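You operate a simulated robot arm through the tools that you are given. There is no shell and no other tool. Be economical: measure what you need, move in short steps, check, and stop when the job is done.

You run a simulated two-armed robot. Do the job below in one go: nothing can be reset, and whatever is moved stays where it is left.

JOB
Put one of the orange mounts from the blue tray on the frame bench in the blue parts tray. Then open the left drawer of the engine bench, fetch the blue spark plug and stand it in the inside of the left drawer of the engine bench, then shut the drawer. Then open the left drawer of the tool bench. Keep to this order. Set down upright: blue spark plug.

It is judged by the outcome, as a careful person would: the job done as asked, and still so three seconds after it is handed in. It fails if anything else is knocked over, pushed out of place, dropped, spilled or broken.

ROBOT AND FRAMES
Two 7-joint arms with two-finger parallel grippers on one trunk, on a base that drives. Base frame: it is fixed to the floor where the robot stands at the start and does not move with it; the origin is under the middle of the robot, x ahead of it, y to its left, z up. Lengths are in mm, angles in degrees, forces in N, time in s.
The left shoulder is at the start at [30, 119, 960], the right one opposite. With the tool pointing down near the work surface each hand reaches from about 280 to 680 mm from the robot's upright axis, wherever it stands, measured 20 degrees to its own side. Places, roughly: blue parts tray [750, -3250, 1000]; blue spark plug (3x3x7 cm) [100, -7500, 900]; inside of the left drawer of the engine bench [200, -7800, 700]; left drawer of the engine bench [200, -7800, 700]; left drawer of the tool bench [1500, -3700, 800]; orange mount (4x4x3 cm) [500, -100, 800]. Payload 3.43 kg a hand.
The TCP of each hand is the grasp point between the finger pads, 30 mm short of the fingertips. In the tool frame z runs along the fingers and y along their closing line. The gripper opens to 94 mm. The fingers are 28 mm wide and 10 mm thick; the gripper's body (50 by 96 mm) begins 55 mm behind the TCP.
Orientation is that of the tool frame in the base frame, as a unit quaternion [x, y, z, w]. With the fingers straight down and closing along the base's y, the tool's x points along the base's -x, its y along +y and its z along -z.

CONTROLS
- The arms move only by the tool apply_moves. It takes "left_deltas", "right_deltas" or both (then of equal length, played together; a hand with none holds still); each is a list of rows, each a list of 7 numbers: the closure in counts, from 0 (fully open) to 255 (shut), then the shift along the tool's x, y, z in units of 50 mm (1.0 is 50 mm), then the turn, a rotation vector about the tool's x, y, z in units of 8 degrees (1.0 is 8 degrees). In form: [[grip, dx, dy, dz, ax, ay, az], ...]. A call has 1 to 20 rows; each row shifts and turns the commanded pose from where the row before left it, along the tool's axes as they then stand. A call with a number of a shift or a turn outside -1 to 1 is refused whole. A row lasts 0.2 s, in which the tool goes at most 50 mm and 8.6 degrees; a call with a longer step from one row to the next is refused whole, and so is a gripper value outside its range. Where a pose cannot be reached the arm comes as near as it can. A force on the tool above 40 N (or 10 N above the force at the start of the call, whichever is more), or a blocked arm, ends the call early, and 0.2 s more pass. Each finger travels about 72 mm/s and halts on what it meets, pressing with about 33 N; the grip force reading is that of the motor and also rises with nothing between the fingers. The clock runs only during rows and for 0.2 s after the last one: add rows that do not move to give the fingers time. It gives the time, the measured TCP pose, the force on the tool (base axes), the opening and the grip force at its end, in the units of the frame above (readings bear some noise), with the torque about the TCP (base axes, N m) and any sound that the robot's microphone picked up.
- Cameras (640 x 400 px; columns grow to the right, rows downward): "scene" is now at [36.8, -25.5, 1658.4]; the picture's right is [-0.37, -0.93, 0.00], its down [-0.77, 0.31, -0.56] and it looks along [0.52, -0.21, -0.83] (base axes); focal length 285 px, centre (320, 200). "left" rides on the left gripper at [76, -14, -102] in its tool frame; the picture's right is [0.18, 0.98, 0.00], its down [-0.75, 0.14, -0.64] and it looks along [-0.63, 0.12, 0.77] (tool axes); focal length 243 px, centre (320, 200). "right" rides on the right gripper at [76, 14, -102] in its tool frame; the picture's right is [-0.18, 0.98, 0.00], its down [-0.75, -0.14, -0.64] and it looks along [-0.63, -0.12, 0.77] (tool axes); focal length 243 px, centre (320, 200). There is no depth. A picture from a camera that has moved, and an enlarged one, comes with that camera's place and axes in the base frame and with its lens.
- camera(camera): a new picture of that camera. The clock stands still meanwhile.
- raise_lower(by): slides the trunk up (or, below 0, down) by that many mm; the arms and the scene camera ride with it, the base frame stays. It gives what a move gives, with no picture.
- roll_base(legs): drives the robot by 1 to 6 legs, each [ahead, turn to the left] in mm and degrees, along the robot's own axes; the way and the turn of a leg run together, so that a leg with both is an arc; at most 1500 mm and 180 degrees a leg. The arms and the cameras ride along, it lands a little off, and it stops where it bumps. It gives what a move gives.
- pan_tilt(pan, tilt): turns the head with the scene camera to pan (to the left, within 143 degrees either way) and tilt (down, from -29 to 69), counted from straight ahead of the robot. It gives what a move gives.
- zoom(camera, box): a new picture of the part [left, top, right, bottom] of that camera's present view, enlarged. The clock stands still meanwhile.
- close_job(): hands the job in; it is judged then, once.

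Work in short steps. Places have to be worked out from the pictures, the camera data and where the tool is seen: move nearer, look again, correct. Check each grasp and each placing, and mend what went wrong. You have 165 turns and 122 pictures in all, those below and enlarged ones among them. Open the grippers and draw the arms clear of the work before you hand the job in, unless the task says otherwise; then end with one line.

The tools are called as name(argument=value, ...) on one line, values as JSON. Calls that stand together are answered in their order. apply_moves: Moves the arms, as the interface text tells. Its arguments: {"type":"object","properties":{"left_deltas":{"type":"array","items":{"type":"array","items":{"type":"number"}}},"right_deltas":{"type":"array","items":{"type":"array","items":{"type":"number"}}}},"required":[]} The other tools are called the same way: raise_lower (by) slides the trunk up or down; roll_base (legs) drives the base; pan_tilt (pan, tilt) turns the head that bears the scene camera; camera (camera) takes a picture; zoom (camera, box) takes an enlarged picture of a part of a camera's view; close_job () hands the job in.

At the start:

```text
time_s: 0.0
left_eef_pos: [428.0, 34.4, 1014.8]
left_tool_rot: [0.001, 1.0, 0.0, -0.001]
left_force: [-0.3, -0.2, -1.0]
left_moment: [0.0, 0.01, -0.02]
left_width: 93.8
left_grasp_force: 0.1
right_eef_pos: [334.1, -271.6, 1098.6]
right_tool_rot: [0.002, 1.0, -0.001, 0.0]
right_force: [0.5, 0.9, -0.3]
right_moment: [0.01, -0.02, 0.01]
right_width: 94.2
right_grasp_force: 0.1
trunk travel left (down, up): [-225.0, 185.0]
robot x, y, heading: [-1.4, -1.0, -0.2]
head pan, tilt: [-21.9, 55.8]
```

scene: 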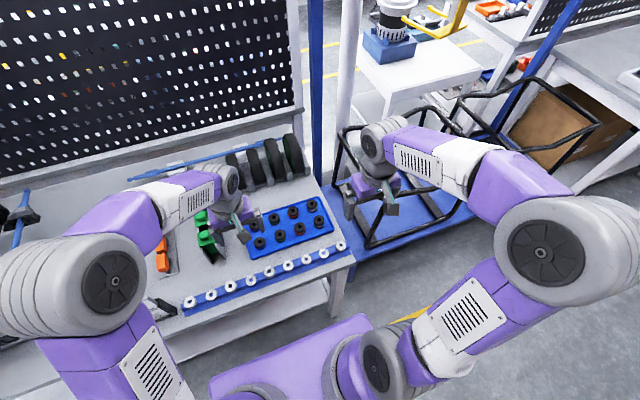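
right: 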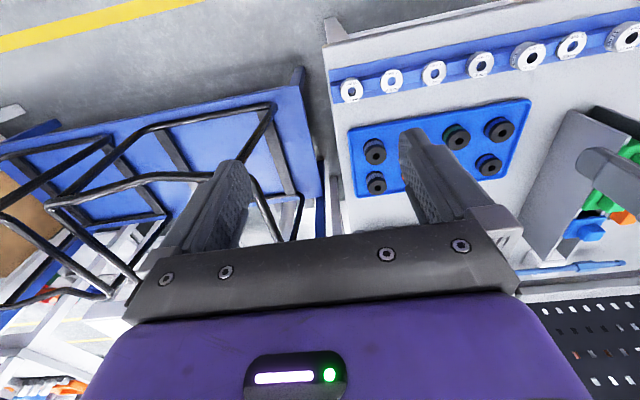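
left: 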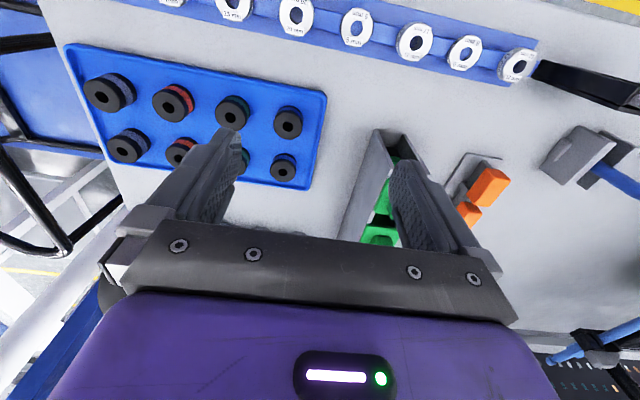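

I see the blue tray with eight black mounts with coloured bands; I'll zoom in to find the orange-banded ones.

zoom(camera="left", box=[60, 30, 340, 205])

zoom(camera="scene", box=[230, 180, 350, 255])

zoom(camera="right", box=[330, 90, 540, 221])

```text
2.29 times, centred on (200, 118) of left
camera zoom: at [352.7, 19.1, 1117.5], right [-0.18, 0.98, 0.0], down [0.75, 0.14, 0.64], along [0.63, 0.12, -0.77], focal length 555 px, centre (594, 389)
```

zoom: 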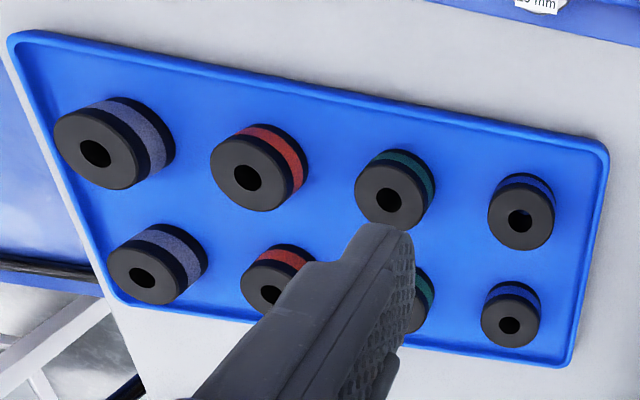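

```text
5.33 times, centred on (290, 218) of scene
camera zoom: at [36.8, -25.5, 1658.4], right [-0.37, -0.93, 0.0], down [-0.77, 0.31, -0.56], along [0.52, -0.21, -0.83], focal length 1522 px, centre (480, 107)
```

zoom: 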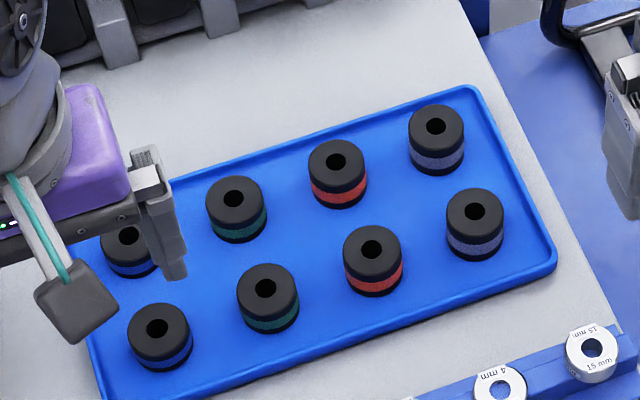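

```text
3.05 times, centred on (435, 156) of right
camera zoom: at [257.6, -256.6, 1201.1], right [0.19, 0.98, 0.0], down [0.75, -0.14, 0.64], along [0.63, -0.12, -0.77], focal length 739 px, centre (-30, 336)
```

zoom: 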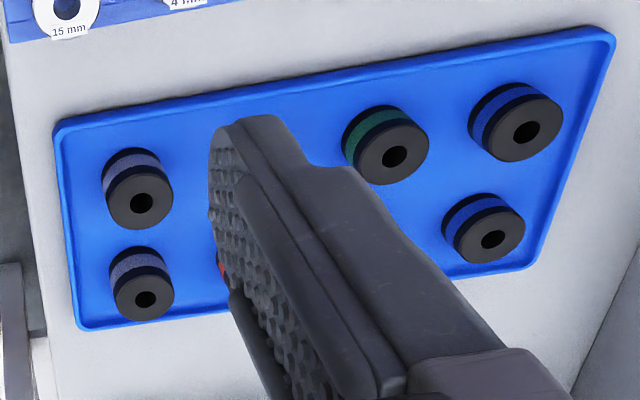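

The orange(-red) mounts form the second column; the near one is at about [481,-133], top z≈830. I move the left hand away and bring the right hand above it, half open.

apply_moves(left_deltas=[[0, 0, 0.9, -0.2, 0, 0, 0], [0, 0, 0.9, -0.2, 0, 0, 0], [0, 0, 0.9, -0.2, 0, 0, 0], [0, 0, 0, 0, 0, 0, 0], [0, 0, 0, 0, 0, 0, 0], [0, 0, 0, 0, 0, 0, 0], [0, 0, 0, 0, 0, 0, 0]], right_deltas=[[90, -0.49, 0.46, 0.5, 0, 0, 0], [90, -0.49, 0.46, 0.5, 0, 0, 0], [90, -0.49, 0.46, 0.5, 0, 0, 0], [90, -0.49, 0.46, 0.5, 0, 0, 0], [90, -0.49, 0.46, 0.5, 0, 0, 0], [90, -0.49, 0.46, 0.5, 0, 0, 0], [90, 0, 0, 0, 0, 0, 0]])

camera(camera="right")

camera(camera="scene")

```text
time_s: 1.6
left_eef_pos: [428.5, 167.4, 1046.5]
left_tool_rot: [0.001, 1.0, 0.0, 0.001]
left_force: [0.3, -0.3, 0.2]
left_moment: [0.0, -0.01, -0.01]
left_width: 94.2
left_grasp_force: 0.0
right_eef_pos: [480.8, -133.0, 948.9]
right_tool_rot: [0.002, 1.0, 0.0, 0.001]
right_force: [-0.6, 0.4, -0.1]
right_moment: [0.02, 0.02, -0.01]
right_width: 60.8
right_grasp_force: 0.1
trunk travel left (down, up): [-225.0, 185.0]
robot x, y, heading: [-1.3, 2.5, -0.1]
head pan, tilt: [-21.9, 55.8]
```

```text
115 pictures are left
camera right: at [404.8, -119.6, 1050.2], right [0.19, 0.98, 0.0], down [0.75, -0.14, 0.64], along [0.63, -0.12, -0.77], focal length 243 px, centre (320, 200)
```

right: 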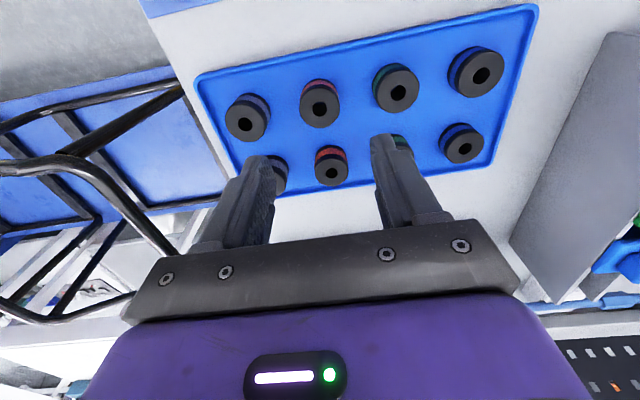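

```text
114 pictures are left
camera scene: at [35.9, -25.9, 1658.4], right [-0.37, -0.93, 0.0], down [-0.77, 0.31, -0.56], along [0.52, -0.21, -0.83], focal length 285 px, centre (320, 200)
```

scene: 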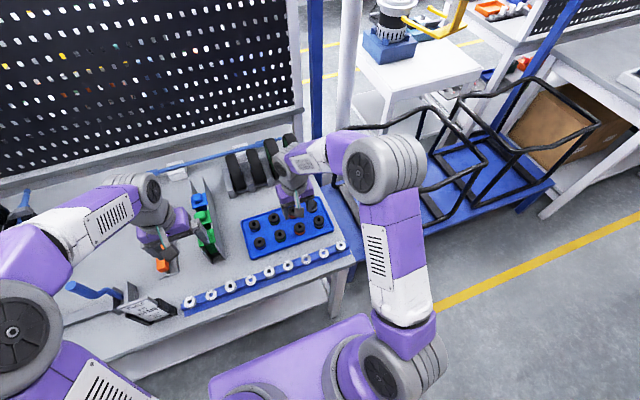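

The estimate agrees with this view ([480,-134]). I descend so the tips are just beside the mount.

apply_moves(right_deltas=[[90, 0, 0, 0.5, 0, 0, 0], [90, 0, 0, 0.5, 0, 0, 0], [90, 0, 0, 0.5, 0, 0, 0], [90, 0, 0, 0.3, 0, 0, 0], [90, 0, 0, 0, 0, 0, 0]])

camera(camera="right")

```text
time_s: 2.8
left_eef_pos: [428.5, 167.2, 1046.1]
left_tool_rot: [0.003, 1.0, 0.0, 0.0]
left_force: [0.3, -0.2, -0.1]
left_moment: [0.0, 0.02, -0.02]
left_width: 93.9
left_grasp_force: 0.1
right_eef_pos: [480.7, -132.2, 858.1]
right_tool_rot: [0.002, 1.0, 0.0, 0.0]
right_force: [-0.1, 0.1, -1.1]
right_moment: [0.02, 0.01, 0.02]
right_width: 60.8
right_grasp_force: 0.1
trunk travel left (down, up): [-225.0, 185.0]
robot x, y, heading: [0.1, -0.8, 0.1]
head pan, tilt: [-21.9, 55.8]
```

```text
113 pictures are left
camera right: at [405.0, -119.5, 960.3], right [0.19, 0.98, 0.0], down [0.75, -0.14, 0.64], along [0.63, -0.12, -0.77], focal length 243 px, centre (320, 200)
```

right: 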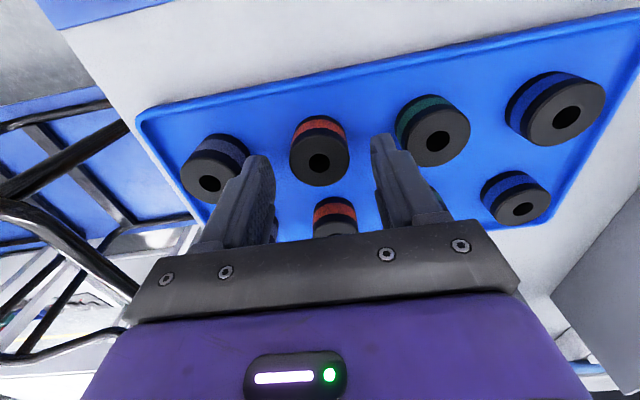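

Aligned within a few mm. Lower ~22 mm and close.

apply_moves(right_deltas=[[90, 0, -0.04, 0.22, 0, 0, 0], [90, 0, 0, 0.22, 0, 0, 0], [90, 0, 0, 0, 0, 0, 0], [200, 0, 0, 0, 0, 0, 0], [200, 0, 0, 0, 0, 0, 0], [200, 0, 0, 0, 0, 0, 0]])

camera(camera="right")

```text
time_s: 4.2
left_eef_pos: [428.8, 168.5, 1045.9]
left_tool_rot: [0.001, 1.0, 0.001, 0.0]
left_force: [-0.3, -0.6, 0.5]
left_moment: [0.02, 0.01, 0.0]
left_width: 94.1
left_grasp_force: 0.0
right_eef_pos: [482.7, -134.7, 837.0]
right_tool_rot: [0.002, 1.0, 0.0, 0.001]
right_force: [3.2, -2.0, 10.4]
right_moment: [-0.1, 0.07, 0.05]
right_width: 35.2
right_grasp_force: 33.1
trunk travel left (down, up): [-225.0, 185.0]
robot x, y, heading: [-2.0, 0.1, -0.1]
head pan, tilt: [-21.9, 55.8]
```

```text
112 pictures are left
camera right: at [405.5, -121.6, 939.4], right [0.19, 0.98, 0.0], down [0.75, -0.14, 0.64], along [0.63, -0.12, -0.77], focal length 243 px, centre (320, 200)
```

right: 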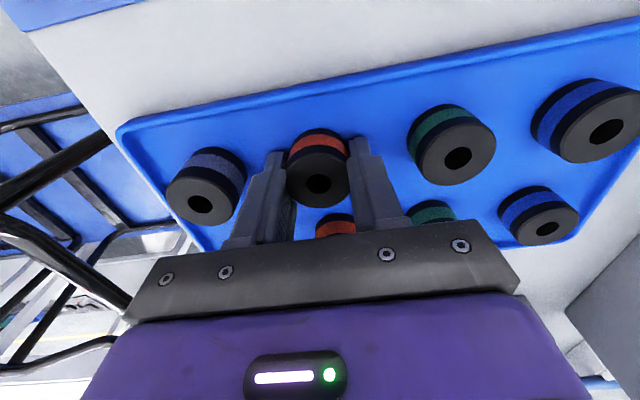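

Gripped at 35 mm with 33 N. I lift it and check.

apply_moves(right_deltas=[[220, 0, 0, -0.3, 0, 0, 0], [220, 0, 0, -0.6, 0, 0, 0], [220, 0, 0, -0.9, 0, 0, 0], [220, 0, 0, -0.9, 0, 0, 0], [220, 0, 0, -0.9, 0, 0, 0], [220, 0, 0, 0, 0, 0, 0]])

camera(camera="right")

pan_tilt(pan=-70, tilt=25)

camera(camera="scene")

```text
time_s: 5.6
left_eef_pos: [428.3, 168.7, 1045.8]
left_tool_rot: [0.002, 1.0, -0.001, 0.001]
left_force: [0.3, 0.8, 0.4]
left_moment: [0.0, 0.0, 0.01]
left_width: 94.1
left_grasp_force: 0.0
right_eef_pos: [483.0, -134.2, 1017.5]
right_tool_rot: [0.001, 1.0, 0.0, 0.0]
right_force: [0.4, 0.4, 0.1]
right_moment: [0.04, 0.02, 0.02]
right_width: 13.0
right_grasp_force: 0.0
trunk travel left (down, up): [-225.0, 185.0]
robot x, y, heading: [-0.9, 2.7, 0.2]
head pan, tilt: [-21.9, 55.8]
```

```text
111 pictures are left
camera right: at [405.4, -121.4, 1119.0], right [0.19, 0.98, 0.0], down [0.75, -0.14, 0.64], along [0.63, -0.12, -0.77], focal length 243 px, centre (320, 200)
```

right: 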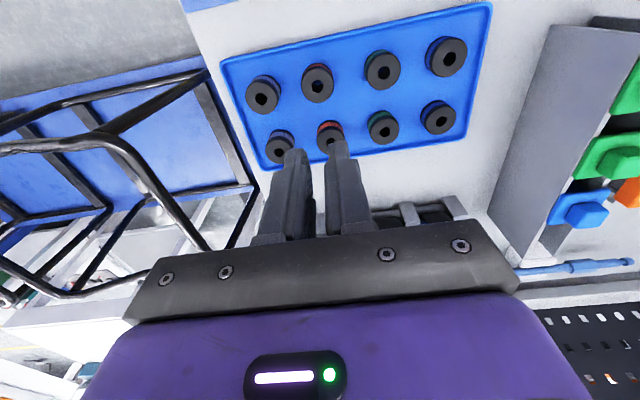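

```text
time_s: 6.8
left_eef_pos: [428.6, 168.2, 1046.7]
left_tool_rot: [0.002, 1.0, 0.0, -0.001]
left_force: [-0.6, -0.2, 0.4]
left_moment: [-0.03, 0.0, 0.0]
left_width: 94.2
left_grasp_force: 0.0
right_eef_pos: [482.1, -135.5, 1016.4]
right_tool_rot: [0.001, 1.0, 0.0, 0.0]
right_force: [0.2, -0.2, 0.2]
right_moment: [0.01, 0.02, 0.02]
right_width: 12.8
right_grasp_force: 0.0
trunk travel left (down, up): [-225.0, 185.0]
robot x, y, heading: [-2.6, 1.9, 0.2]
head pan, tilt: [-70.0, 25.0]
```

```text
110 pictures are left
camera scene: at [2.3, -85.5, 1703.4], right [-0.94, -0.34, 0.0], down [-0.14, 0.4, -0.91], along [0.31, -0.85, -0.42], focal length 285 px, centre (320, 200)
```

scene: 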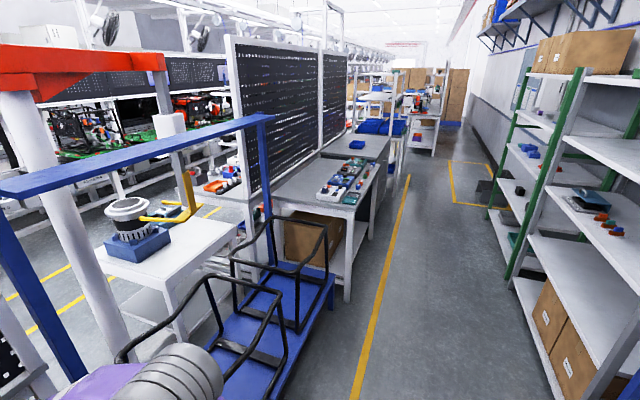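

The mount slipped out and still stands upright in place. Triangulating the views: centre ≈[477.5,-135], top z≈837. I retry with x corrected and a firmer grip, lifting only slightly.

apply_moves(right_deltas=[[90, 0.1, 0, 0.6, 0, 0, 0], [90, 0, 0, 0.9, 0, 0, 0], [90, 0, 0, 0.9, 0, 0, 0], [90, 0, 0, 0.5, 0, 0, 0], [90, 0, 0, 0.4, 0, 0, 0], [90, 0, 0, 0.24, 0, 0, 0], [90, 0, 0, 0, 0, 0, 0], [255, 0, 0, 0, 0, 0, 0], [255, 0, 0, 0, 0, 0, 0], [255, 0, 0, 0, 0, 0, 0], [255, 0, 0, 0, 0, 0, 0]])

zoom(camera="right", box=[200, 90, 440, 240])

```text
time_s: 9.2
left_eef_pos: [429.5, 168.1, 1046.0]
left_tool_rot: [0.001, 1.0, 0.0, 0.0]
left_force: [0.0, 0.3, 0.1]
left_moment: [-0.03, 0.0, 0.01]
left_width: 93.9
left_grasp_force: 0.0
right_eef_pos: [477.2, -136.0, 838.9]
right_tool_rot: [0.001, 1.0, 0.001, 0.0]
right_force: [-0.1, 0.6, 0.0]
right_moment: [0.02, -0.02, -0.01]
right_width: 34.0
right_grasp_force: 32.8
trunk travel left (down, up): [-225.0, 185.0]
robot x, y, heading: [0.6, 2.7, -0.1]
head pan, tilt: [-70.0, 25.0]
```

```text
2.67 times, centred on (320, 165) of right
camera zoom: at [400.1, -121.1, 941.7], right [0.19, 0.98, 0.0], down [0.75, -0.14, 0.64], along [0.63, -0.12, -0.77], focal length 647 px, centre (320, 293)
```

zoom: 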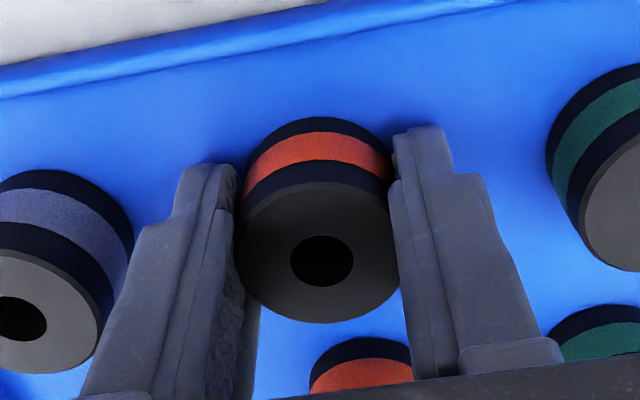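

The grip looks centred. I lift 15 mm slowly and check the width.

apply_moves(right_deltas=[[255, 0, 0, -0.1, 0, 0, 0], [255, 0, 0, -0.1, 0, 0, 0], [255, 0, 0, -0.1, 0, 0, 0], [255, 0, 0, 0, 0, 0, 0]])

zoom(camera="right", box=[200, 90, 440, 240])

```text
time_s: 10.2
left_eef_pos: [428.3, 168.3, 1045.4]
left_tool_rot: [0.002, 1.0, 0.0, 0.0]
left_force: [0.0, 2.0, -0.2]
left_moment: [0.0, 0.0, -0.02]
left_width: 93.7
left_grasp_force: 0.0
right_eef_pos: [477.1, -135.8, 856.1]
right_tool_rot: [0.002, 1.0, 0.0, -0.001]
right_force: [0.2, 0.4, -0.2]
right_moment: [-0.03, 0.01, 0.01]
right_width: 34.1
right_grasp_force: 33.3
trunk travel left (down, up): [-225.0, 185.0]
robot x, y, heading: [0.6, 0.4, -0.0]
head pan, tilt: [-70.0, 25.0]
```

```text
2.67 times, centred on (320, 165) of right
camera zoom: at [400.8, -121.2, 957.0], right [0.19, 0.98, 0.0], down [0.75, -0.14, 0.64], along [0.63, -0.12, -0.77], focal length 647 px, centre (320, 293)
```

zoom: 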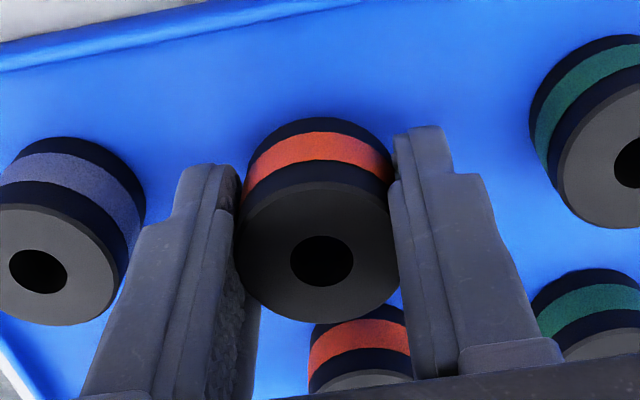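

Held firmly. I lift clear and tuck both hands in for driving.

apply_moves(right_deltas=[[255, 0, 0, -0.4, 0, 0, 0], [255, 0, 0, -0.7, 0, 0, 0], [255, 0, 0, -0.8, 0, 0, 0], [255, 0, 0, -0.8, 0, 0, 0], [255, 0.4, -0.3, -0.6, 0, 0, 0], [255, 0.5, -0.4, -0.5, 0, 0, 0], [255, 0.5, -0.4, -0.5, 0, 0, 0], [255, 0.5, -0.4, -0.5, 0, 0, 0], [255, 0.5, -0.4, -0.3, 0, 0, 0], [255, 0.5, 0, 0, 0, 0, 0], [255, 0, 0, 0, 0, 0, 0]], left_deltas=[[0, 0.3, 0, -0.4, 0, 0, 0], [0, 0.3, 0, -0.4, 0, 0, 0], [0, 0.3, 0, -0.4, 0, 0, 0], [0, 0.3, 0, 0, 0, 0, 0], [0, 0.3, 0, 0, 0, 0, 0], [0, 0.3, 0, 0, 0, 0, 0], [0, 0, 0, 0, 0, 0, 0], [0, 0, 0, 0, 0, 0, 0], [0, 0, 0, 0, 0, 0, 0], [0, 0, 0, 0, 0, 0, 0], [0, 0, 0, 0, 0, 0, 0]])

camera(camera="right")

pan_tilt(pan=-125, tilt=30)

camera(camera="scene")

```text
time_s: 12.6
left_eef_pos: [339.2, 168.3, 1105.3]
left_tool_rot: [0.002, 1.0, 0.0, 0.0]
left_force: [0.0, -0.4, -0.6]
left_moment: [0.03, 0.02, 0.02]
left_width: 94.3
left_grasp_force: 0.1
right_eef_pos: [331.9, -228.8, 1110.3]
right_tool_rot: [0.002, 1.0, 0.0, 0.0]
right_force: [-0.5, -0.4, -1.2]
right_moment: [0.02, -0.02, -0.01]
right_width: 34.1
right_grasp_force: 32.6
trunk travel left (down, up): [-225.0, 185.0]
robot x, y, heading: [-0.1, -1.2, -0.2]
head pan, tilt: [-70.0, 25.0]
```

```text
107 pictures are left
camera right: at [254.7, -216.2, 1212.4], right [0.19, 0.98, 0.0], down [0.75, -0.14, 0.64], along [0.63, -0.12, -0.77], focal length 243 px, centre (320, 200)
```

right: 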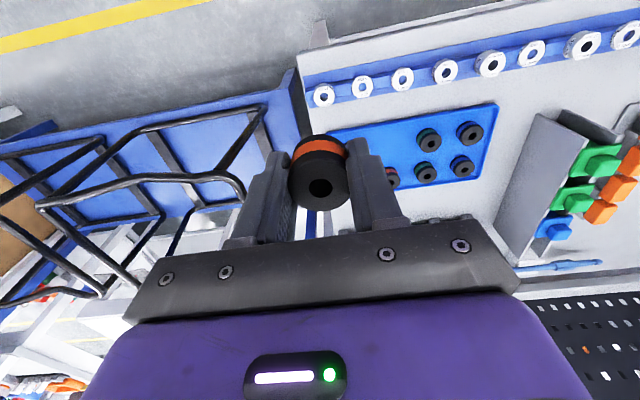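

```text
time_s: 13.8
left_eef_pos: [338.9, 168.4, 1104.8]
left_tool_rot: [0.001, 1.0, 0.0, 0.001]
left_force: [0.5, 0.0, 0.7]
left_moment: [0.0, -0.02, -0.05]
left_width: 93.8
left_grasp_force: 0.1
right_eef_pos: [331.1, -230.9, 1110.7]
right_tool_rot: [0.002, 1.0, 0.0, 0.001]
right_force: [-0.2, -0.3, -1.2]
right_moment: [0.0, 0.03, -0.03]
right_width: 34.3
right_grasp_force: 32.8
trunk travel left (down, up): [-225.0, 185.0]
robot x, y, heading: [0.4, -3.1, 0.1]
head pan, tilt: [-125.0, 30.0]
```

```text
106 pictures are left
camera scene: at [-81.0, -73.1, 1695.5], right [-0.82, 0.57, 0.0], down [0.29, 0.41, -0.87], along [-0.5, -0.71, -0.5], focal length 285 px, centre (320, 200)
```

scene: 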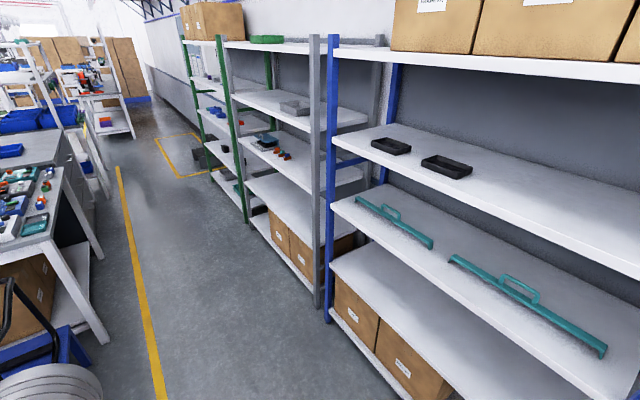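

The mount is held. The aisle is clear (x from about −900 to 400), so I back up a little, turn right and drive down the aisle.

roll_base(legs=[[-250, 0], [0, -90], [1500, 0], [1200, 0]])

pan_tilt(pan=40, tilt=30)

camera(camera="scene")

```text
time_s: 32.2
left_eef_pos: [-161.5, -3045.2, 1105.3]
left_tool_rot: [0.721, 0.693, 0.0, 0.0]
left_force: [-0.3, -0.3, 1.1]
left_moment: [0.04, -0.02, 0.02]
left_width: 94.0
left_grasp_force: 0.1
right_eef_pos: [-559.5, -3024.6, 1111.2]
right_tool_rot: [0.721, 0.693, -0.001, 0.0]
right_force: [-0.6, -0.6, 0.1]
right_moment: [-0.01, -0.02, -0.01]
right_width: 34.1
right_grasp_force: 32.6
trunk travel left (down, up): [-225.0, 185.0]
robot x, y, heading: [-316.7, -2700.0, -91.9]
head pan, tilt: [-125.0, 30.0]
```

```text
time_s: 34.7
left_eef_pos: [-161.0, -3046.8, 1105.6]
left_tool_rot: [0.721, 0.693, 0.0, -0.001]
left_force: [-0.6, 0.2, -0.4]
left_moment: [0.01, 0.0, 0.01]
left_width: 94.0
left_grasp_force: 0.0
right_eef_pos: [-558.4, -3023.9, 1110.8]
right_tool_rot: [0.721, 0.693, 0.0, 0.001]
right_force: [0.4, 0.9, -1.0]
right_moment: [0.0, 0.02, 0.02]
right_width: 34.2
right_grasp_force: 33.1
trunk travel left (down, up): [-225.0, 185.0]
robot x, y, heading: [-317.1, -2704.1, -91.8]
head pan, tilt: [40.0, 30.0]
```

```text
105 pictures are left
camera scene: at [-260.2, -2741.4, 1695.5], right [-0.79, -0.62, 0.0], down [-0.31, 0.39, -0.87], along [0.53, -0.68, -0.5], focal length 285 px, centre (320, 200)
```

scene: 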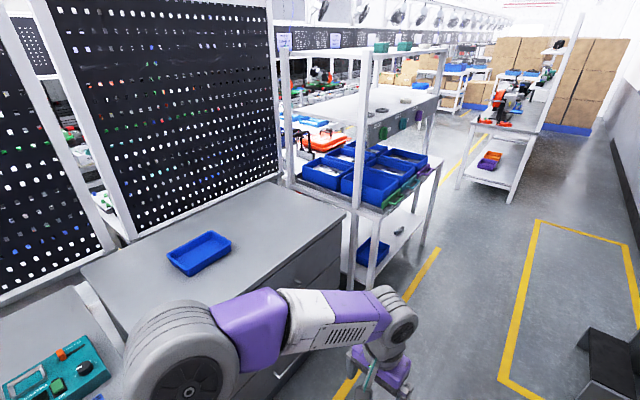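

The blue parts tray lies at about [707,-3157,~880] on the bench with front edge x≈414. I drive on 250, turn left and approach to x≈80.

roll_base(legs=[[250, 0], [0, 91.8], [330, 0]])

pan_tilt(pan=-15, tilt=45)

camera(camera="scene")

camera(camera="right")

```text
time_s: 42.2
left_eef_pos: [345.8, -2783.0, 1107.1]
left_tool_rot: [0.003, 1.0, 0.0, 0.0]
left_force: [-0.7, 1.0, 0.7]
left_moment: [0.01, 0.0, 0.02]
left_width: 93.9
left_grasp_force: 0.0
right_eef_pos: [336.0, -3182.0, 1109.2]
right_tool_rot: [0.004, 1.0, -0.001, 0.0]
right_force: [0.0, 0.4, -0.8]
right_moment: [0.04, -0.02, 0.01]
right_width: 34.1
right_grasp_force: 33.1
trunk travel left (down, up): [-225.0, 185.0]
robot x, y, heading: [5.1, -2947.8, -0.2]
head pan, tilt: [40.0, 30.0]
```

```text
time_s: 43.5
left_eef_pos: [344.4, -2783.5, 1105.2]
left_tool_rot: [0.002, 1.0, 0.0, 0.001]
left_force: [-0.6, 0.9, 0.3]
left_moment: [0.0, -0.01, 0.01]
left_width: 94.2
left_grasp_force: 0.1
right_eef_pos: [336.3, -3182.1, 1110.6]
right_tool_rot: [0.004, 1.0, 0.0, 0.0]
right_force: [0.6, -0.2, 0.0]
right_moment: [-0.03, 0.06, -0.02]
right_width: 34.4
right_grasp_force: 32.8
trunk travel left (down, up): [-225.0, 185.0]
robot x, y, heading: [4.9, -2951.4, -0.1]
head pan, tilt: [-15.0, 45.0]
```

```text
104 pictures are left
camera scene: at [55.1, -2971.2, 1672.9], right [-0.26, -0.97, 0.0], down [-0.68, 0.18, -0.71], along [0.68, -0.18, -0.71], focal length 285 px, centre (320, 200)
```

scene: 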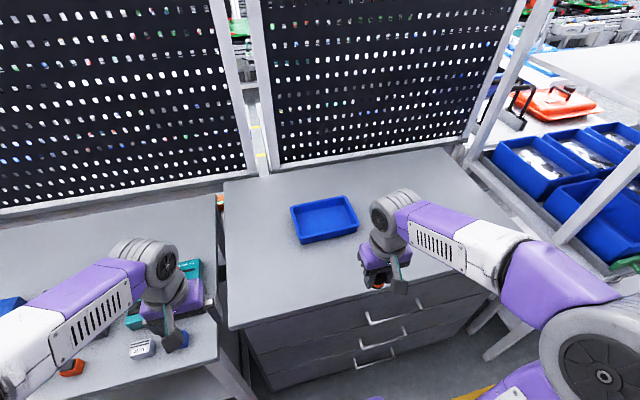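

```text
103 pictures are left
camera right: at [259.8, -3167.8, 1212.6], right [0.19, 0.98, 0.0], down [0.75, -0.15, 0.64], along [0.63, -0.12, -0.77], focal length 243 px, centre (320, 200)
```

right: 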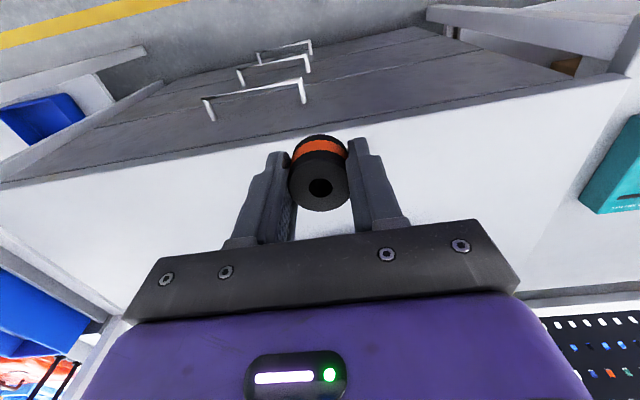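

The tray centre is around [710,-3165]. I drive 80 mm further and reach the right hand toward above the tray, high.

roll_base(legs=[[90, 0]])

apply_moves(right_deltas=[[255, -0.9, 0, 0, 0, 0, 0], [255, -0.9, 0.05, 0, 0, 0, 0], [255, -0.9, 0.05, 0, 0, 0, 0], [255, -0.9, 0.05, 0, 0, 0, 0], [255, -0.9, 0.05, 0, 0, 0, 0], [255, 0, 0, 0.3, 0, 0, 0], [255, 0, 0, 0, 0, 0, 0]])

camera(camera="right")

camera(camera="scene")

```text
time_s: 44.6
left_eef_pos: [434.8, -2784.4, 1106.0]
left_tool_rot: [0.003, 1.0, 0.0, 0.0]
left_force: [0.4, 0.2, -0.4]
left_moment: [0.0, 0.04, -0.03]
left_width: 94.1
left_grasp_force: 0.0
right_eef_pos: [425.0, -3181.6, 1109.6]
right_tool_rot: [0.003, 1.0, 0.0, 0.0]
right_force: [-0.6, 0.6, -0.7]
right_moment: [-0.03, 0.02, -0.01]
right_width: 34.1
right_grasp_force: 32.6
trunk travel left (down, up): [-225.0, 185.0]
robot x, y, heading: [96.0, -2953.0, -0.3]
head pan, tilt: [-15.0, 45.0]
```

```text
time_s: 46.2
left_eef_pos: [435.2, -2783.2, 1105.5]
left_tool_rot: [0.003, 1.0, 0.0, 0.0]
left_force: [1.8, 0.7, 1.4]
left_moment: [0.03, 0.01, 0.02]
left_width: 93.8
left_grasp_force: 0.1
right_eef_pos: [651.8, -3173.7, 1095.5]
right_tool_rot: [0.004, 1.0, 0.0, -0.001]
right_force: [-0.3, 0.4, -0.5]
right_moment: [0.04, 0.04, 0.04]
right_width: 34.1
right_grasp_force: 33.0
trunk travel left (down, up): [-225.0, 185.0]
robot x, y, heading: [93.9, -2951.7, -0.4]
head pan, tilt: [-15.0, 45.0]
```

```text
102 pictures are left
camera right: at [575.1, -3160.0, 1197.6], right [0.19, 0.98, 0.0], down [0.75, -0.15, 0.64], along [0.63, -0.12, -0.77], focal length 243 px, centre (320, 200)
```

right: 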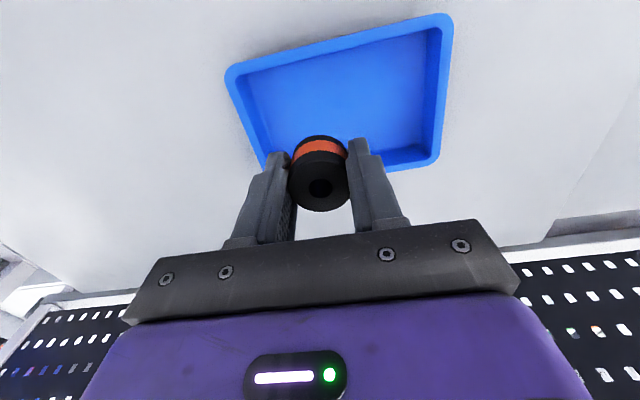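

```text
101 pictures are left
camera scene: at [145.0, -2971.4, 1672.8], right [-0.26, -0.97, 0.0], down [-0.68, 0.18, -0.71], along [0.68, -0.18, -0.71], focal length 285 px, centre (320, 200)
```

scene: 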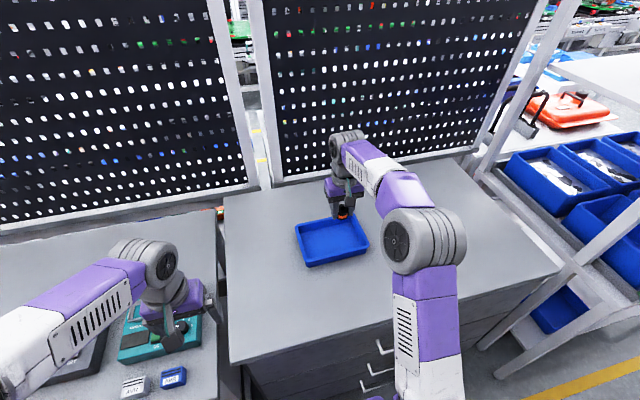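

Triangulated tray centre ≈[660,-3149], floor z≈930. I shift by 25 mm left and lower to z≈1005, then check.

apply_moves(right_deltas=[[255, -0.1, 0.5, 0, 0, 0, 0], [255, 0, 0, 0.6, 0, 0, 0], [255, 0, 0, 0.6, 0, 0, 0], [255, 0, 0, 0.6, 0, 0, 0], [255, 0, 0, 0, 0, 0, 0]])

camera(camera="right")

zoom(camera="scene", box=[240, 140, 440, 290])

```text
time_s: 47.4
left_eef_pos: [434.4, -2784.3, 1105.1]
left_tool_rot: [0.003, 1.0, 0.0, 0.0]
left_force: [0.0, -0.2, 0.3]
left_moment: [-0.02, 0.02, -0.02]
left_width: 94.1
left_grasp_force: 0.0
right_eef_pos: [655.9, -3149.6, 1004.0]
right_tool_rot: [0.003, 1.0, 0.0, 0.0]
right_force: [0.3, 0.5, -0.4]
right_moment: [-0.02, -0.03, -0.01]
right_width: 34.4
right_grasp_force: 32.8
trunk travel left (down, up): [-225.0, 185.0]
robot x, y, heading: [97.1, -2949.7, -0.0]
head pan, tilt: [-15.0, 45.0]
```

```text
100 pictures are left
camera right: at [579.0, -3135.0, 1106.8], right [0.19, 0.98, 0.0], down [0.75, -0.15, 0.64], along [0.63, -0.12, -0.77], focal length 243 px, centre (320, 200)
```

right: 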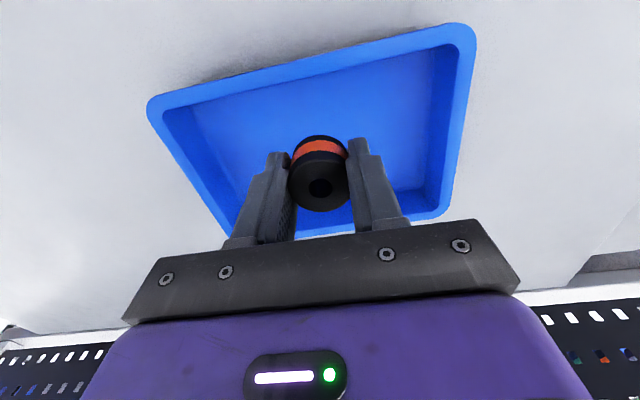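

```text
2.67 times, centred on (340, 215) of scene
camera zoom: at [144.0, -2971.3, 1672.9], right [-0.26, -0.97, 0.0], down [-0.68, 0.18, -0.71], along [0.68, -0.19, -0.71], focal length 761 px, centre (267, 160)
```

zoom: 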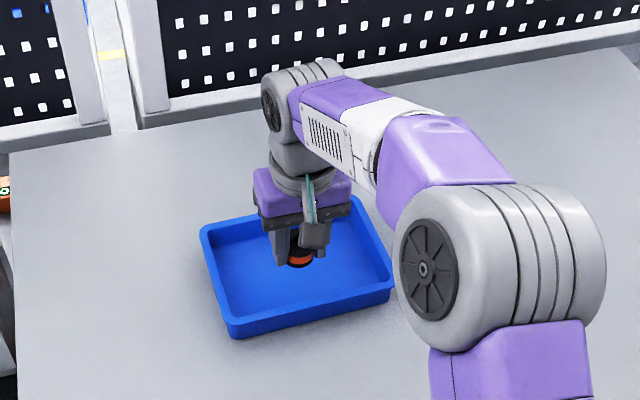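

The mount is over the middle of the tray. I lower in small steps watching for contact.

apply_moves(right_deltas=[[255, 0, 0, 0.3, 0, 0, 0], [255, 0, 0, 0.2, 0, 0, 0], [255, 0, 0, 0.1, 0, 0, 0], [255, 0, 0, 0.1, 0, 0, 0], [255, 0, 0, 0, 0, 0, 0]])

zoom(camera="right", box=[120, 10, 500, 250])

```text
time_s: 48.6
left_eef_pos: [434.8, -2784.3, 1104.6]
left_tool_rot: [0.003, 1.0, 0.0, 0.0]
left_force: [0.3, -0.1, 0.2]
left_moment: [0.02, 0.01, 0.02]
left_width: 94.1
left_grasp_force: 0.1
right_eef_pos: [656.5, -3149.4, 971.4]
right_tool_rot: [0.004, 1.0, -0.001, -0.001]
right_force: [-0.5, 0.9, -0.8]
right_moment: [0.0, 0.0, 0.02]
right_width: 34.4
right_grasp_force: 32.8
trunk travel left (down, up): [-225.0, 185.0]
robot x, y, heading: [94.5, -2950.7, -0.4]
head pan, tilt: [-15.0, 45.0]
```

```text
1.67 times, centred on (310, 130) of right
camera zoom: at [579.1, -3135.4, 1072.7], right [0.19, 0.98, 0.0], down [0.75, -0.15, 0.64], along [0.63, -0.12, -0.77], focal length 404 px, centre (337, 317)
```

zoom: 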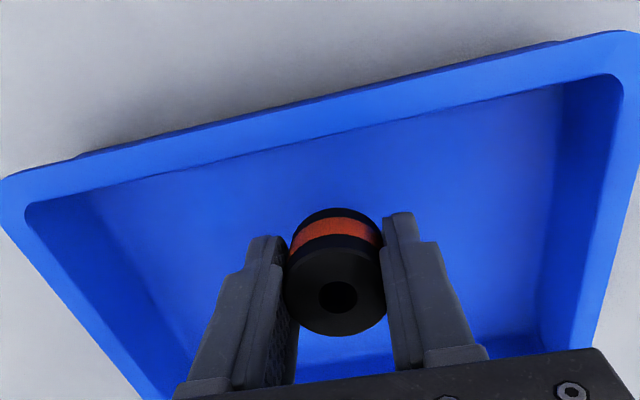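

Not yet touching; I continue down in 5 mm rows.

apply_moves(right_deltas=[[255, 0, 0, 0.1, 0, 0, 0], [255, 0, 0, 0.1, 0, 0, 0], [255, 0, 0, 0.1, 0, 0, 0], [255, 0, 0, 0, 0, 0, 0]])

zoom(camera="right", box=[120, 10, 500, 250])

```text
time_s: 49.6
left_eef_pos: [434.6, -2784.4, 1106.1]
left_tool_rot: [0.003, 1.0, 0.0, 0.0]
left_force: [0.3, 0.0, -0.5]
left_moment: [-0.03, -0.01, 0.0]
left_width: 93.9
left_grasp_force: 0.0
right_eef_pos: [656.1, -3149.5, 955.8]
right_tool_rot: [0.003, 1.0, 0.0, 0.0]
right_force: [-0.2, -0.1, -0.5]
right_moment: [0.01, 0.0, -0.01]
right_width: 34.2
right_grasp_force: 32.7
trunk travel left (down, up): [-225.0, 185.0]
robot x, y, heading: [94.7, -2950.0, -0.3]
head pan, tilt: [-15.0, 45.0]
```

```text
1.67 times, centred on (310, 130) of right
camera zoom: at [579.2, -3135.4, 1057.5], right [0.19, 0.98, 0.0], down [0.75, -0.15, 0.64], along [0.63, -0.12, -0.77], focal length 404 px, centre (337, 317)
```

zoom: 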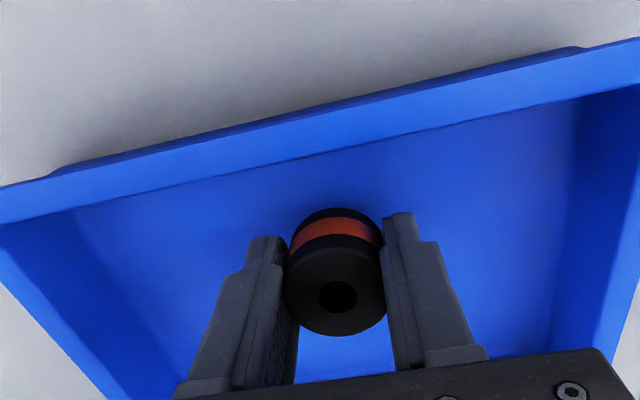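

Still free; continue.

apply_moves(right_deltas=[[255, 0, 0, 0.1, 0, 0, 0], [255, 0, 0, 0.1, 0, 0, 0], [255, 0, 0, 0.1, 0, 0, 0], [255, 0, 0, 0, 0, 0, 0]])

zoom(camera="right", box=[120, 10, 500, 250])

```text
time_s: 50.6
left_eef_pos: [435.4, -2784.1, 1105.5]
left_tool_rot: [0.003, 1.0, 0.0, 0.001]
left_force: [0.4, 0.1, 0.4]
left_moment: [-0.02, -0.03, 0.0]
left_width: 94.3
left_grasp_force: 0.1
right_eef_pos: [656.9, -3149.1, 939.3]
right_tool_rot: [0.004, 1.0, 0.001, 0.0]
right_force: [-1.0, -0.7, 0.7]
right_moment: [-0.04, 0.0, -0.04]
right_width: 33.9
right_grasp_force: 33.3
trunk travel left (down, up): [-225.0, 185.0]
robot x, y, heading: [95.9, -2951.9, -0.2]
head pan, tilt: [-15.0, 45.0]
```

```text
1.67 times, centred on (310, 130) of right
camera zoom: at [579.6, -3135.2, 1042.4], right [0.19, 0.98, 0.0], down [0.75, -0.15, 0.64], along [0.63, -0.12, -0.77], focal length 404 px, centre (337, 317)
```

zoom: 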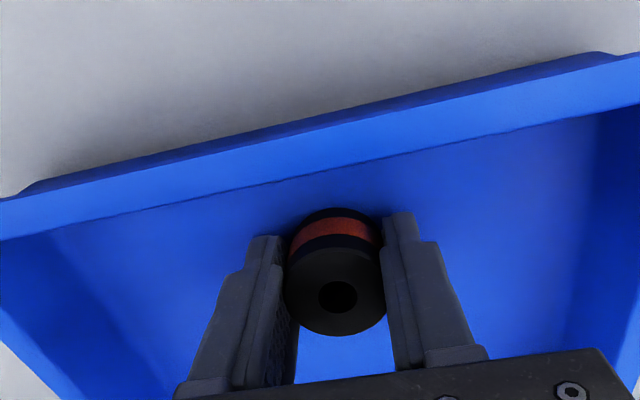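

A contact shadow appears under the mount, so it is near the floor. Two more 5 mm rows.

apply_moves(right_deltas=[[255, 0, 0, 0.1, 0, 0, 0], [255, 0, 0, 0.1, 0, 0, 0], [255, 0, 0, 0, 0, 0, 0]])

zoom(camera="right", box=[120, 10, 500, 250])

```text
time_s: 51.3
left_eef_pos: [433.3, -2783.2, 1105.1]
left_tool_rot: [0.004, 1.0, 0.0, 0.0]
left_force: [-0.1, 0.1, 0.4]
left_moment: [0.03, 0.03, -0.01]
left_width: 93.9
left_grasp_force: 0.2
right_eef_pos: [658.0, -3149.4, 936.9]
right_tool_rot: [0.004, 1.0, 0.001, 0.007]
right_force: [-8.8, -0.1, 17.0]
right_moment: [-0.01, 0.48, -0.04]
right_width: 34.4
right_grasp_force: 33.0
trunk travel left (down, up): [-225.0, 185.0]
robot x, y, heading: [96.3, -2950.2, -0.2]
head pan, tilt: [-15.0, 45.0]
stopped in row 3 (right hand): the force on the tool passed its limit at 41 N (the readings are from after the stop); the commanded pose is now the measured one
```

```text
1.67 times, centred on (310, 130) of right
camera zoom: at [579.7, -3135.1, 1039.2], right [0.19, 0.98, 0.0], down [0.74, -0.15, 0.65], along [0.64, -0.12, -0.76], focal length 404 px, centre (337, 317)
```

zoom: 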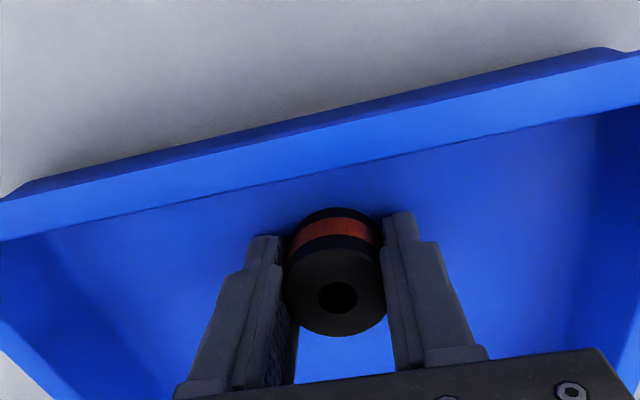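

Contact at TCP z≈937. I ease up 1.5 mm, open and lift away.

apply_moves(right_deltas=[[255, 0, 0, -0.03, 0, 0, 0], [255, 0, 0, 0, 0, 0, 0], [130, 0, 0, 0, 0, 0, 0], [90, 0, 0, 0, 0, 0, 0], [90, 0, 0, 0, 0, 0, 0], [90, 0, 0, -0.3, 0, 0, 0], [90, 0, 0, -0.6, 0, 0, 0], [90, 0, 0, -0.9, 0, 0, 0], [90, 0, 0, -0.9, 0, 0, 0], [90, 0, 0, 0, 0, 0, 0]])

camera(camera="right")

```text
time_s: 53.5
left_eef_pos: [435.2, -2783.5, 1105.8]
left_tool_rot: [0.004, 1.0, 0.0, 0.0]
left_force: [-0.2, 0.0, 0.1]
left_moment: [0.03, -0.01, 0.01]
left_width: 94.3
left_grasp_force: 0.0
right_eef_pos: [657.3, -3151.2, 1072.4]
right_tool_rot: [0.004, 1.0, -0.001, 0.006]
right_force: [0.7, 0.1, 0.6]
right_moment: [0.0, 0.0, 0.01]
right_width: 60.8
right_grasp_force: 0.0
trunk travel left (down, up): [-225.0, 185.0]
robot x, y, heading: [96.0, -2952.4, -0.4]
head pan, tilt: [-15.0, 45.0]
```

```text
94 pictures are left
camera right: at [579.4, -3136.8, 1173.2], right [0.19, 0.98, 0.0], down [0.74, -0.15, 0.65], along [0.64, -0.12, -0.76], focal length 243 px, centre (320, 200)
```

right: 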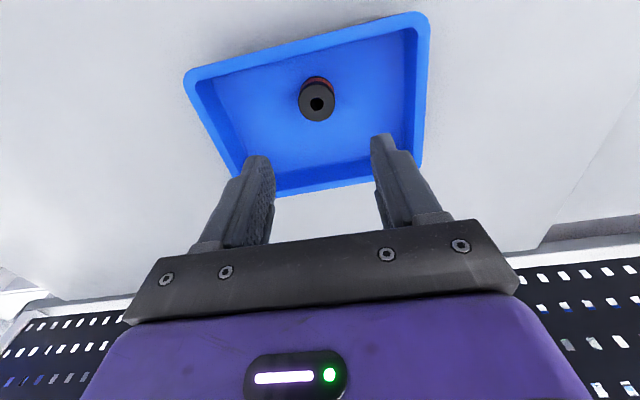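

The mount stands in the blue parts tray. I tuck the right arm, back off and drive along the aisle toward the engine bench, stopping short to look.

apply_moves(right_deltas=[[0, 0.9, 0, -0.2, 0, 0, 0], [0, 0.9, 0, -0.2, 0, 0, 0], [0, 0.9, -0.2, -0.2, 0, 0, 0], [0, 0.9, -0.2, 0, 0, 0, 0], [0, 0.9, -0.2, 0, 0, 0, 0], [0, 0, 0, 0, 0, 0, 0]])

roll_base(legs=[[-430, 0], [0, -89.6], [1500, 0], [1300, 0]])

pan_tilt(pan=15, tilt=30)

camera(camera="scene")

```text
time_s: 54.9
left_eef_pos: [435.4, -2783.7, 1104.8]
left_tool_rot: [0.003, 1.0, 0.0, 0.0]
left_force: [0.4, 0.0, 0.0]
left_moment: [-0.02, -0.02, 0.02]
left_width: 93.8
left_grasp_force: 0.0
right_eef_pos: [432.0, -3177.9, 1101.3]
right_tool_rot: [0.004, 1.0, -0.001, 0.006]
right_force: [0.5, 0.3, 0.2]
right_moment: [-0.03, 0.01, 0.04]
right_width: 93.8
right_grasp_force: 0.1
trunk travel left (down, up): [-225.0, 185.0]
robot x, y, heading: [92.5, -2947.6, -0.1]
head pan, tilt: [-15.0, 45.0]
```

```text
time_s: 74.5
left_eef_pos: [-149.5, -6090.0, 1106.3]
left_tool_rot: [0.708, 0.706, 0.0, 0.0]
left_force: [-0.3, 0.1, -0.5]
left_moment: [0.01, -0.01, -0.03]
left_width: 93.9
left_grasp_force: 0.1
right_eef_pos: [-544.0, -6089.6, 1100.2]
right_tool_rot: [0.708, 0.706, -0.005, 0.005]
right_force: [-0.3, -0.2, 0.4]
right_moment: [0.0, -0.01, 0.0]
right_width: 94.1
right_grasp_force: 0.1
trunk travel left (down, up): [-225.0, 185.0]
robot x, y, heading: [-317.9, -5753.6, -89.8]
head pan, tilt: [-15.0, 45.0]
```

```text
time_s: 75.4
left_eef_pos: [-149.3, -6091.3, 1105.2]
left_tool_rot: [0.709, 0.706, -0.001, 0.0]
left_force: [0.3, 0.1, -0.4]
left_moment: [0.02, -0.01, 0.0]
left_width: 94.2
left_grasp_force: 0.0
right_eef_pos: [-544.2, -6089.1, 1100.2]
right_tool_rot: [0.709, 0.706, -0.004, 0.004]
right_force: [-0.1, -0.6, 0.9]
right_moment: [0.01, 0.0, -0.01]
right_width: 94.1
right_grasp_force: 0.0
trunk travel left (down, up): [-225.0, 185.0]
robot x, y, heading: [-319.1, -5751.9, -89.9]
head pan, tilt: [15.0, 30.0]
```

```text
93 pictures are left
camera scene: at [-294.1, -5807.9, 1695.4], right [-0.97, -0.26, 0.0], down [-0.13, 0.48, -0.87], along [0.22, -0.84, -0.5], focal length 285 px, centre (320, 200)
```

scene: 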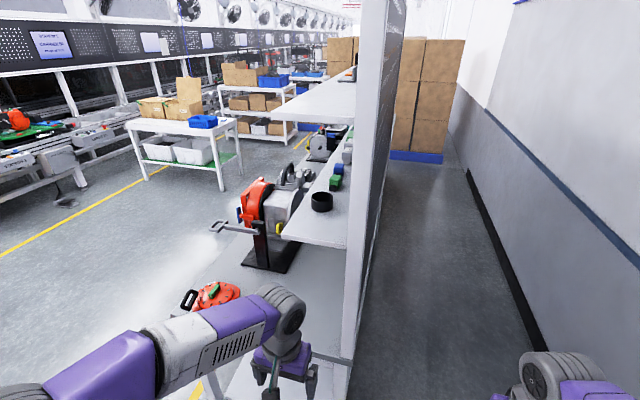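

The engine bench's pegboard back faces me; its front is on the +x side. I look left to find a way across.

pan_tilt(pan=75, tilt=35)

camera(camera="scene")

pan_tilt(pan=40, tilt=35)

camera(camera="scene")

```text
time_s: 76.7
left_eef_pos: [-149.8, -6090.5, 1105.4]
left_tool_rot: [0.708, 0.706, -0.001, 0.0]
left_force: [-0.2, -1.2, -0.3]
left_moment: [0.05, 0.03, -0.05]
left_width: 94.0
left_grasp_force: 0.0
right_eef_pos: [-545.1, -6087.3, 1101.5]
right_tool_rot: [0.708, 0.706, -0.005, 0.005]
right_force: [-0.3, -0.1, -0.1]
right_moment: [-0.01, -0.01, 0.03]
right_width: 94.1
right_grasp_force: 0.0
trunk travel left (down, up): [-225.0, 185.0]
robot x, y, heading: [-315.7, -5750.9, -89.8]
head pan, tilt: [75.0, 35.0]
```

```text
92 pictures are left
camera scene: at [-232.5, -5743.2, 1687.7], right [-0.26, -0.97, 0.0], down [-0.55, 0.15, -0.82], along [0.79, -0.21, -0.57], focal length 285 px, centre (320, 200)
```

scene: 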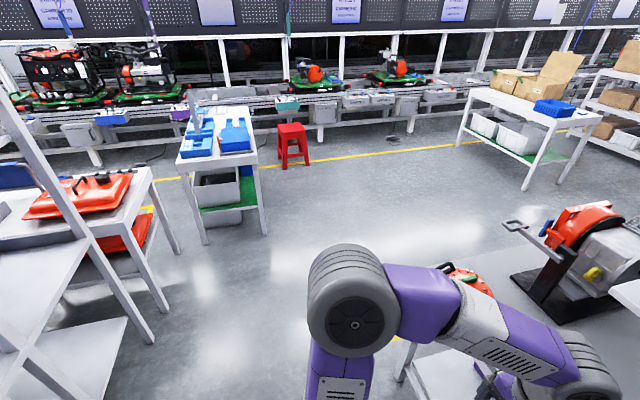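

```text
time_s: 77.7
left_eef_pos: [-149.2, -6091.1, 1105.8]
left_tool_rot: [0.708, 0.707, 0.0, 0.0]
left_force: [-0.5, -0.2, 0.7]
left_moment: [0.03, -0.03, 0.0]
left_width: 93.8
left_grasp_force: 0.1
right_eef_pos: [-544.9, -6089.2, 1100.9]
right_tool_rot: [0.708, 0.706, -0.005, 0.005]
right_force: [0.3, -1.4, -0.3]
right_moment: [0.01, 0.02, 0.0]
right_width: 94.0
right_grasp_force: 0.0
trunk travel left (down, up): [-225.0, 185.0]
robot x, y, heading: [-319.4, -5750.3, -89.8]
head pan, tilt: [40.0, 35.0]
```

```text
91 pictures are left
camera scene: at [-260.7, -5787.8, 1687.7], right [-0.76, -0.64, 0.0], down [-0.37, 0.44, -0.82], along [0.53, -0.63, -0.57], focal length 285 px, centre (320, 200)
```

scene: 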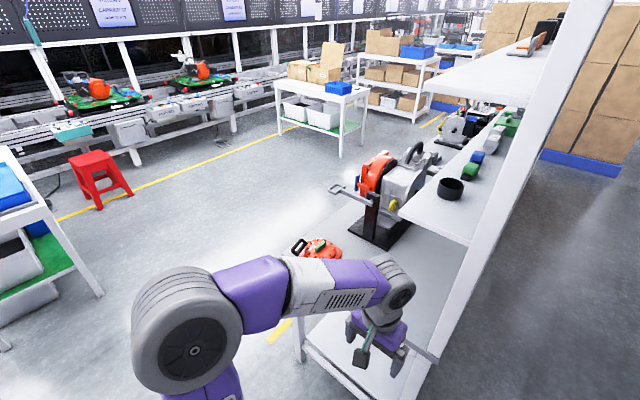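

There's open floor between the benches at y≈−5750. I cross to x≈1130 and drive down along the engine bench's front side.

roll_base(legs=[[0, 89.8], [1450, 0], [0, -90], [1500, 0]])

pan_tilt(pan=-70, tilt=35)

camera(camera="scene")

```text
time_s: 99.6
left_eef_pos: [1269.6, -7614.6, 1105.5]
left_tool_rot: [0.713, 0.702, 0.0, 0.0]
left_force: [-1.1, 0.1, -0.2]
left_moment: [0.0, 0.02, 0.02]
left_width: 93.9
left_grasp_force: 0.0
right_eef_pos: [873.5, -7608.7, 1101.0]
right_tool_rot: [0.712, 0.702, -0.004, 0.003]
right_force: [0.6, -0.4, 0.0]
right_moment: [-0.01, 0.02, 0.01]
right_width: 94.0
right_grasp_force: 0.0
trunk travel left (down, up): [-225.0, 185.0]
robot x, y, heading: [1107.1, -7271.6, -90.7]
head pan, tilt: [40.0, 35.0]
```

```text
time_s: 101.5
left_eef_pos: [1269.2, -7614.6, 1107.3]
left_tool_rot: [0.713, 0.702, 0.0, 0.0]
left_force: [-0.5, 0.3, 0.9]
left_moment: [0.03, 0.0, 0.0]
left_width: 93.8
left_grasp_force: 0.1
right_eef_pos: [873.8, -7608.3, 1100.4]
right_tool_rot: [0.713, 0.701, -0.005, 0.004]
right_force: [0.3, 0.7, 0.1]
right_moment: [0.0, 0.08, 0.02]
right_width: 94.0
right_grasp_force: 0.2
trunk travel left (down, up): [-225.0, 185.0]
robot x, y, heading: [1103.8, -7267.7, -90.7]
head pan, tilt: [-70.0, 35.0]
```

```text
90 pictures are left
camera scene: at [1023.0, -7271.6, 1687.7], right [-0.33, 0.94, 0.0], down [0.54, 0.19, -0.82], along [-0.77, -0.27, -0.57], focal length 285 px, centre (320, 200)
```

scene: 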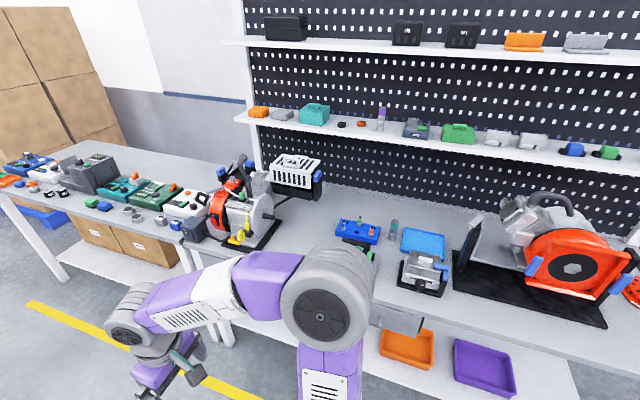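

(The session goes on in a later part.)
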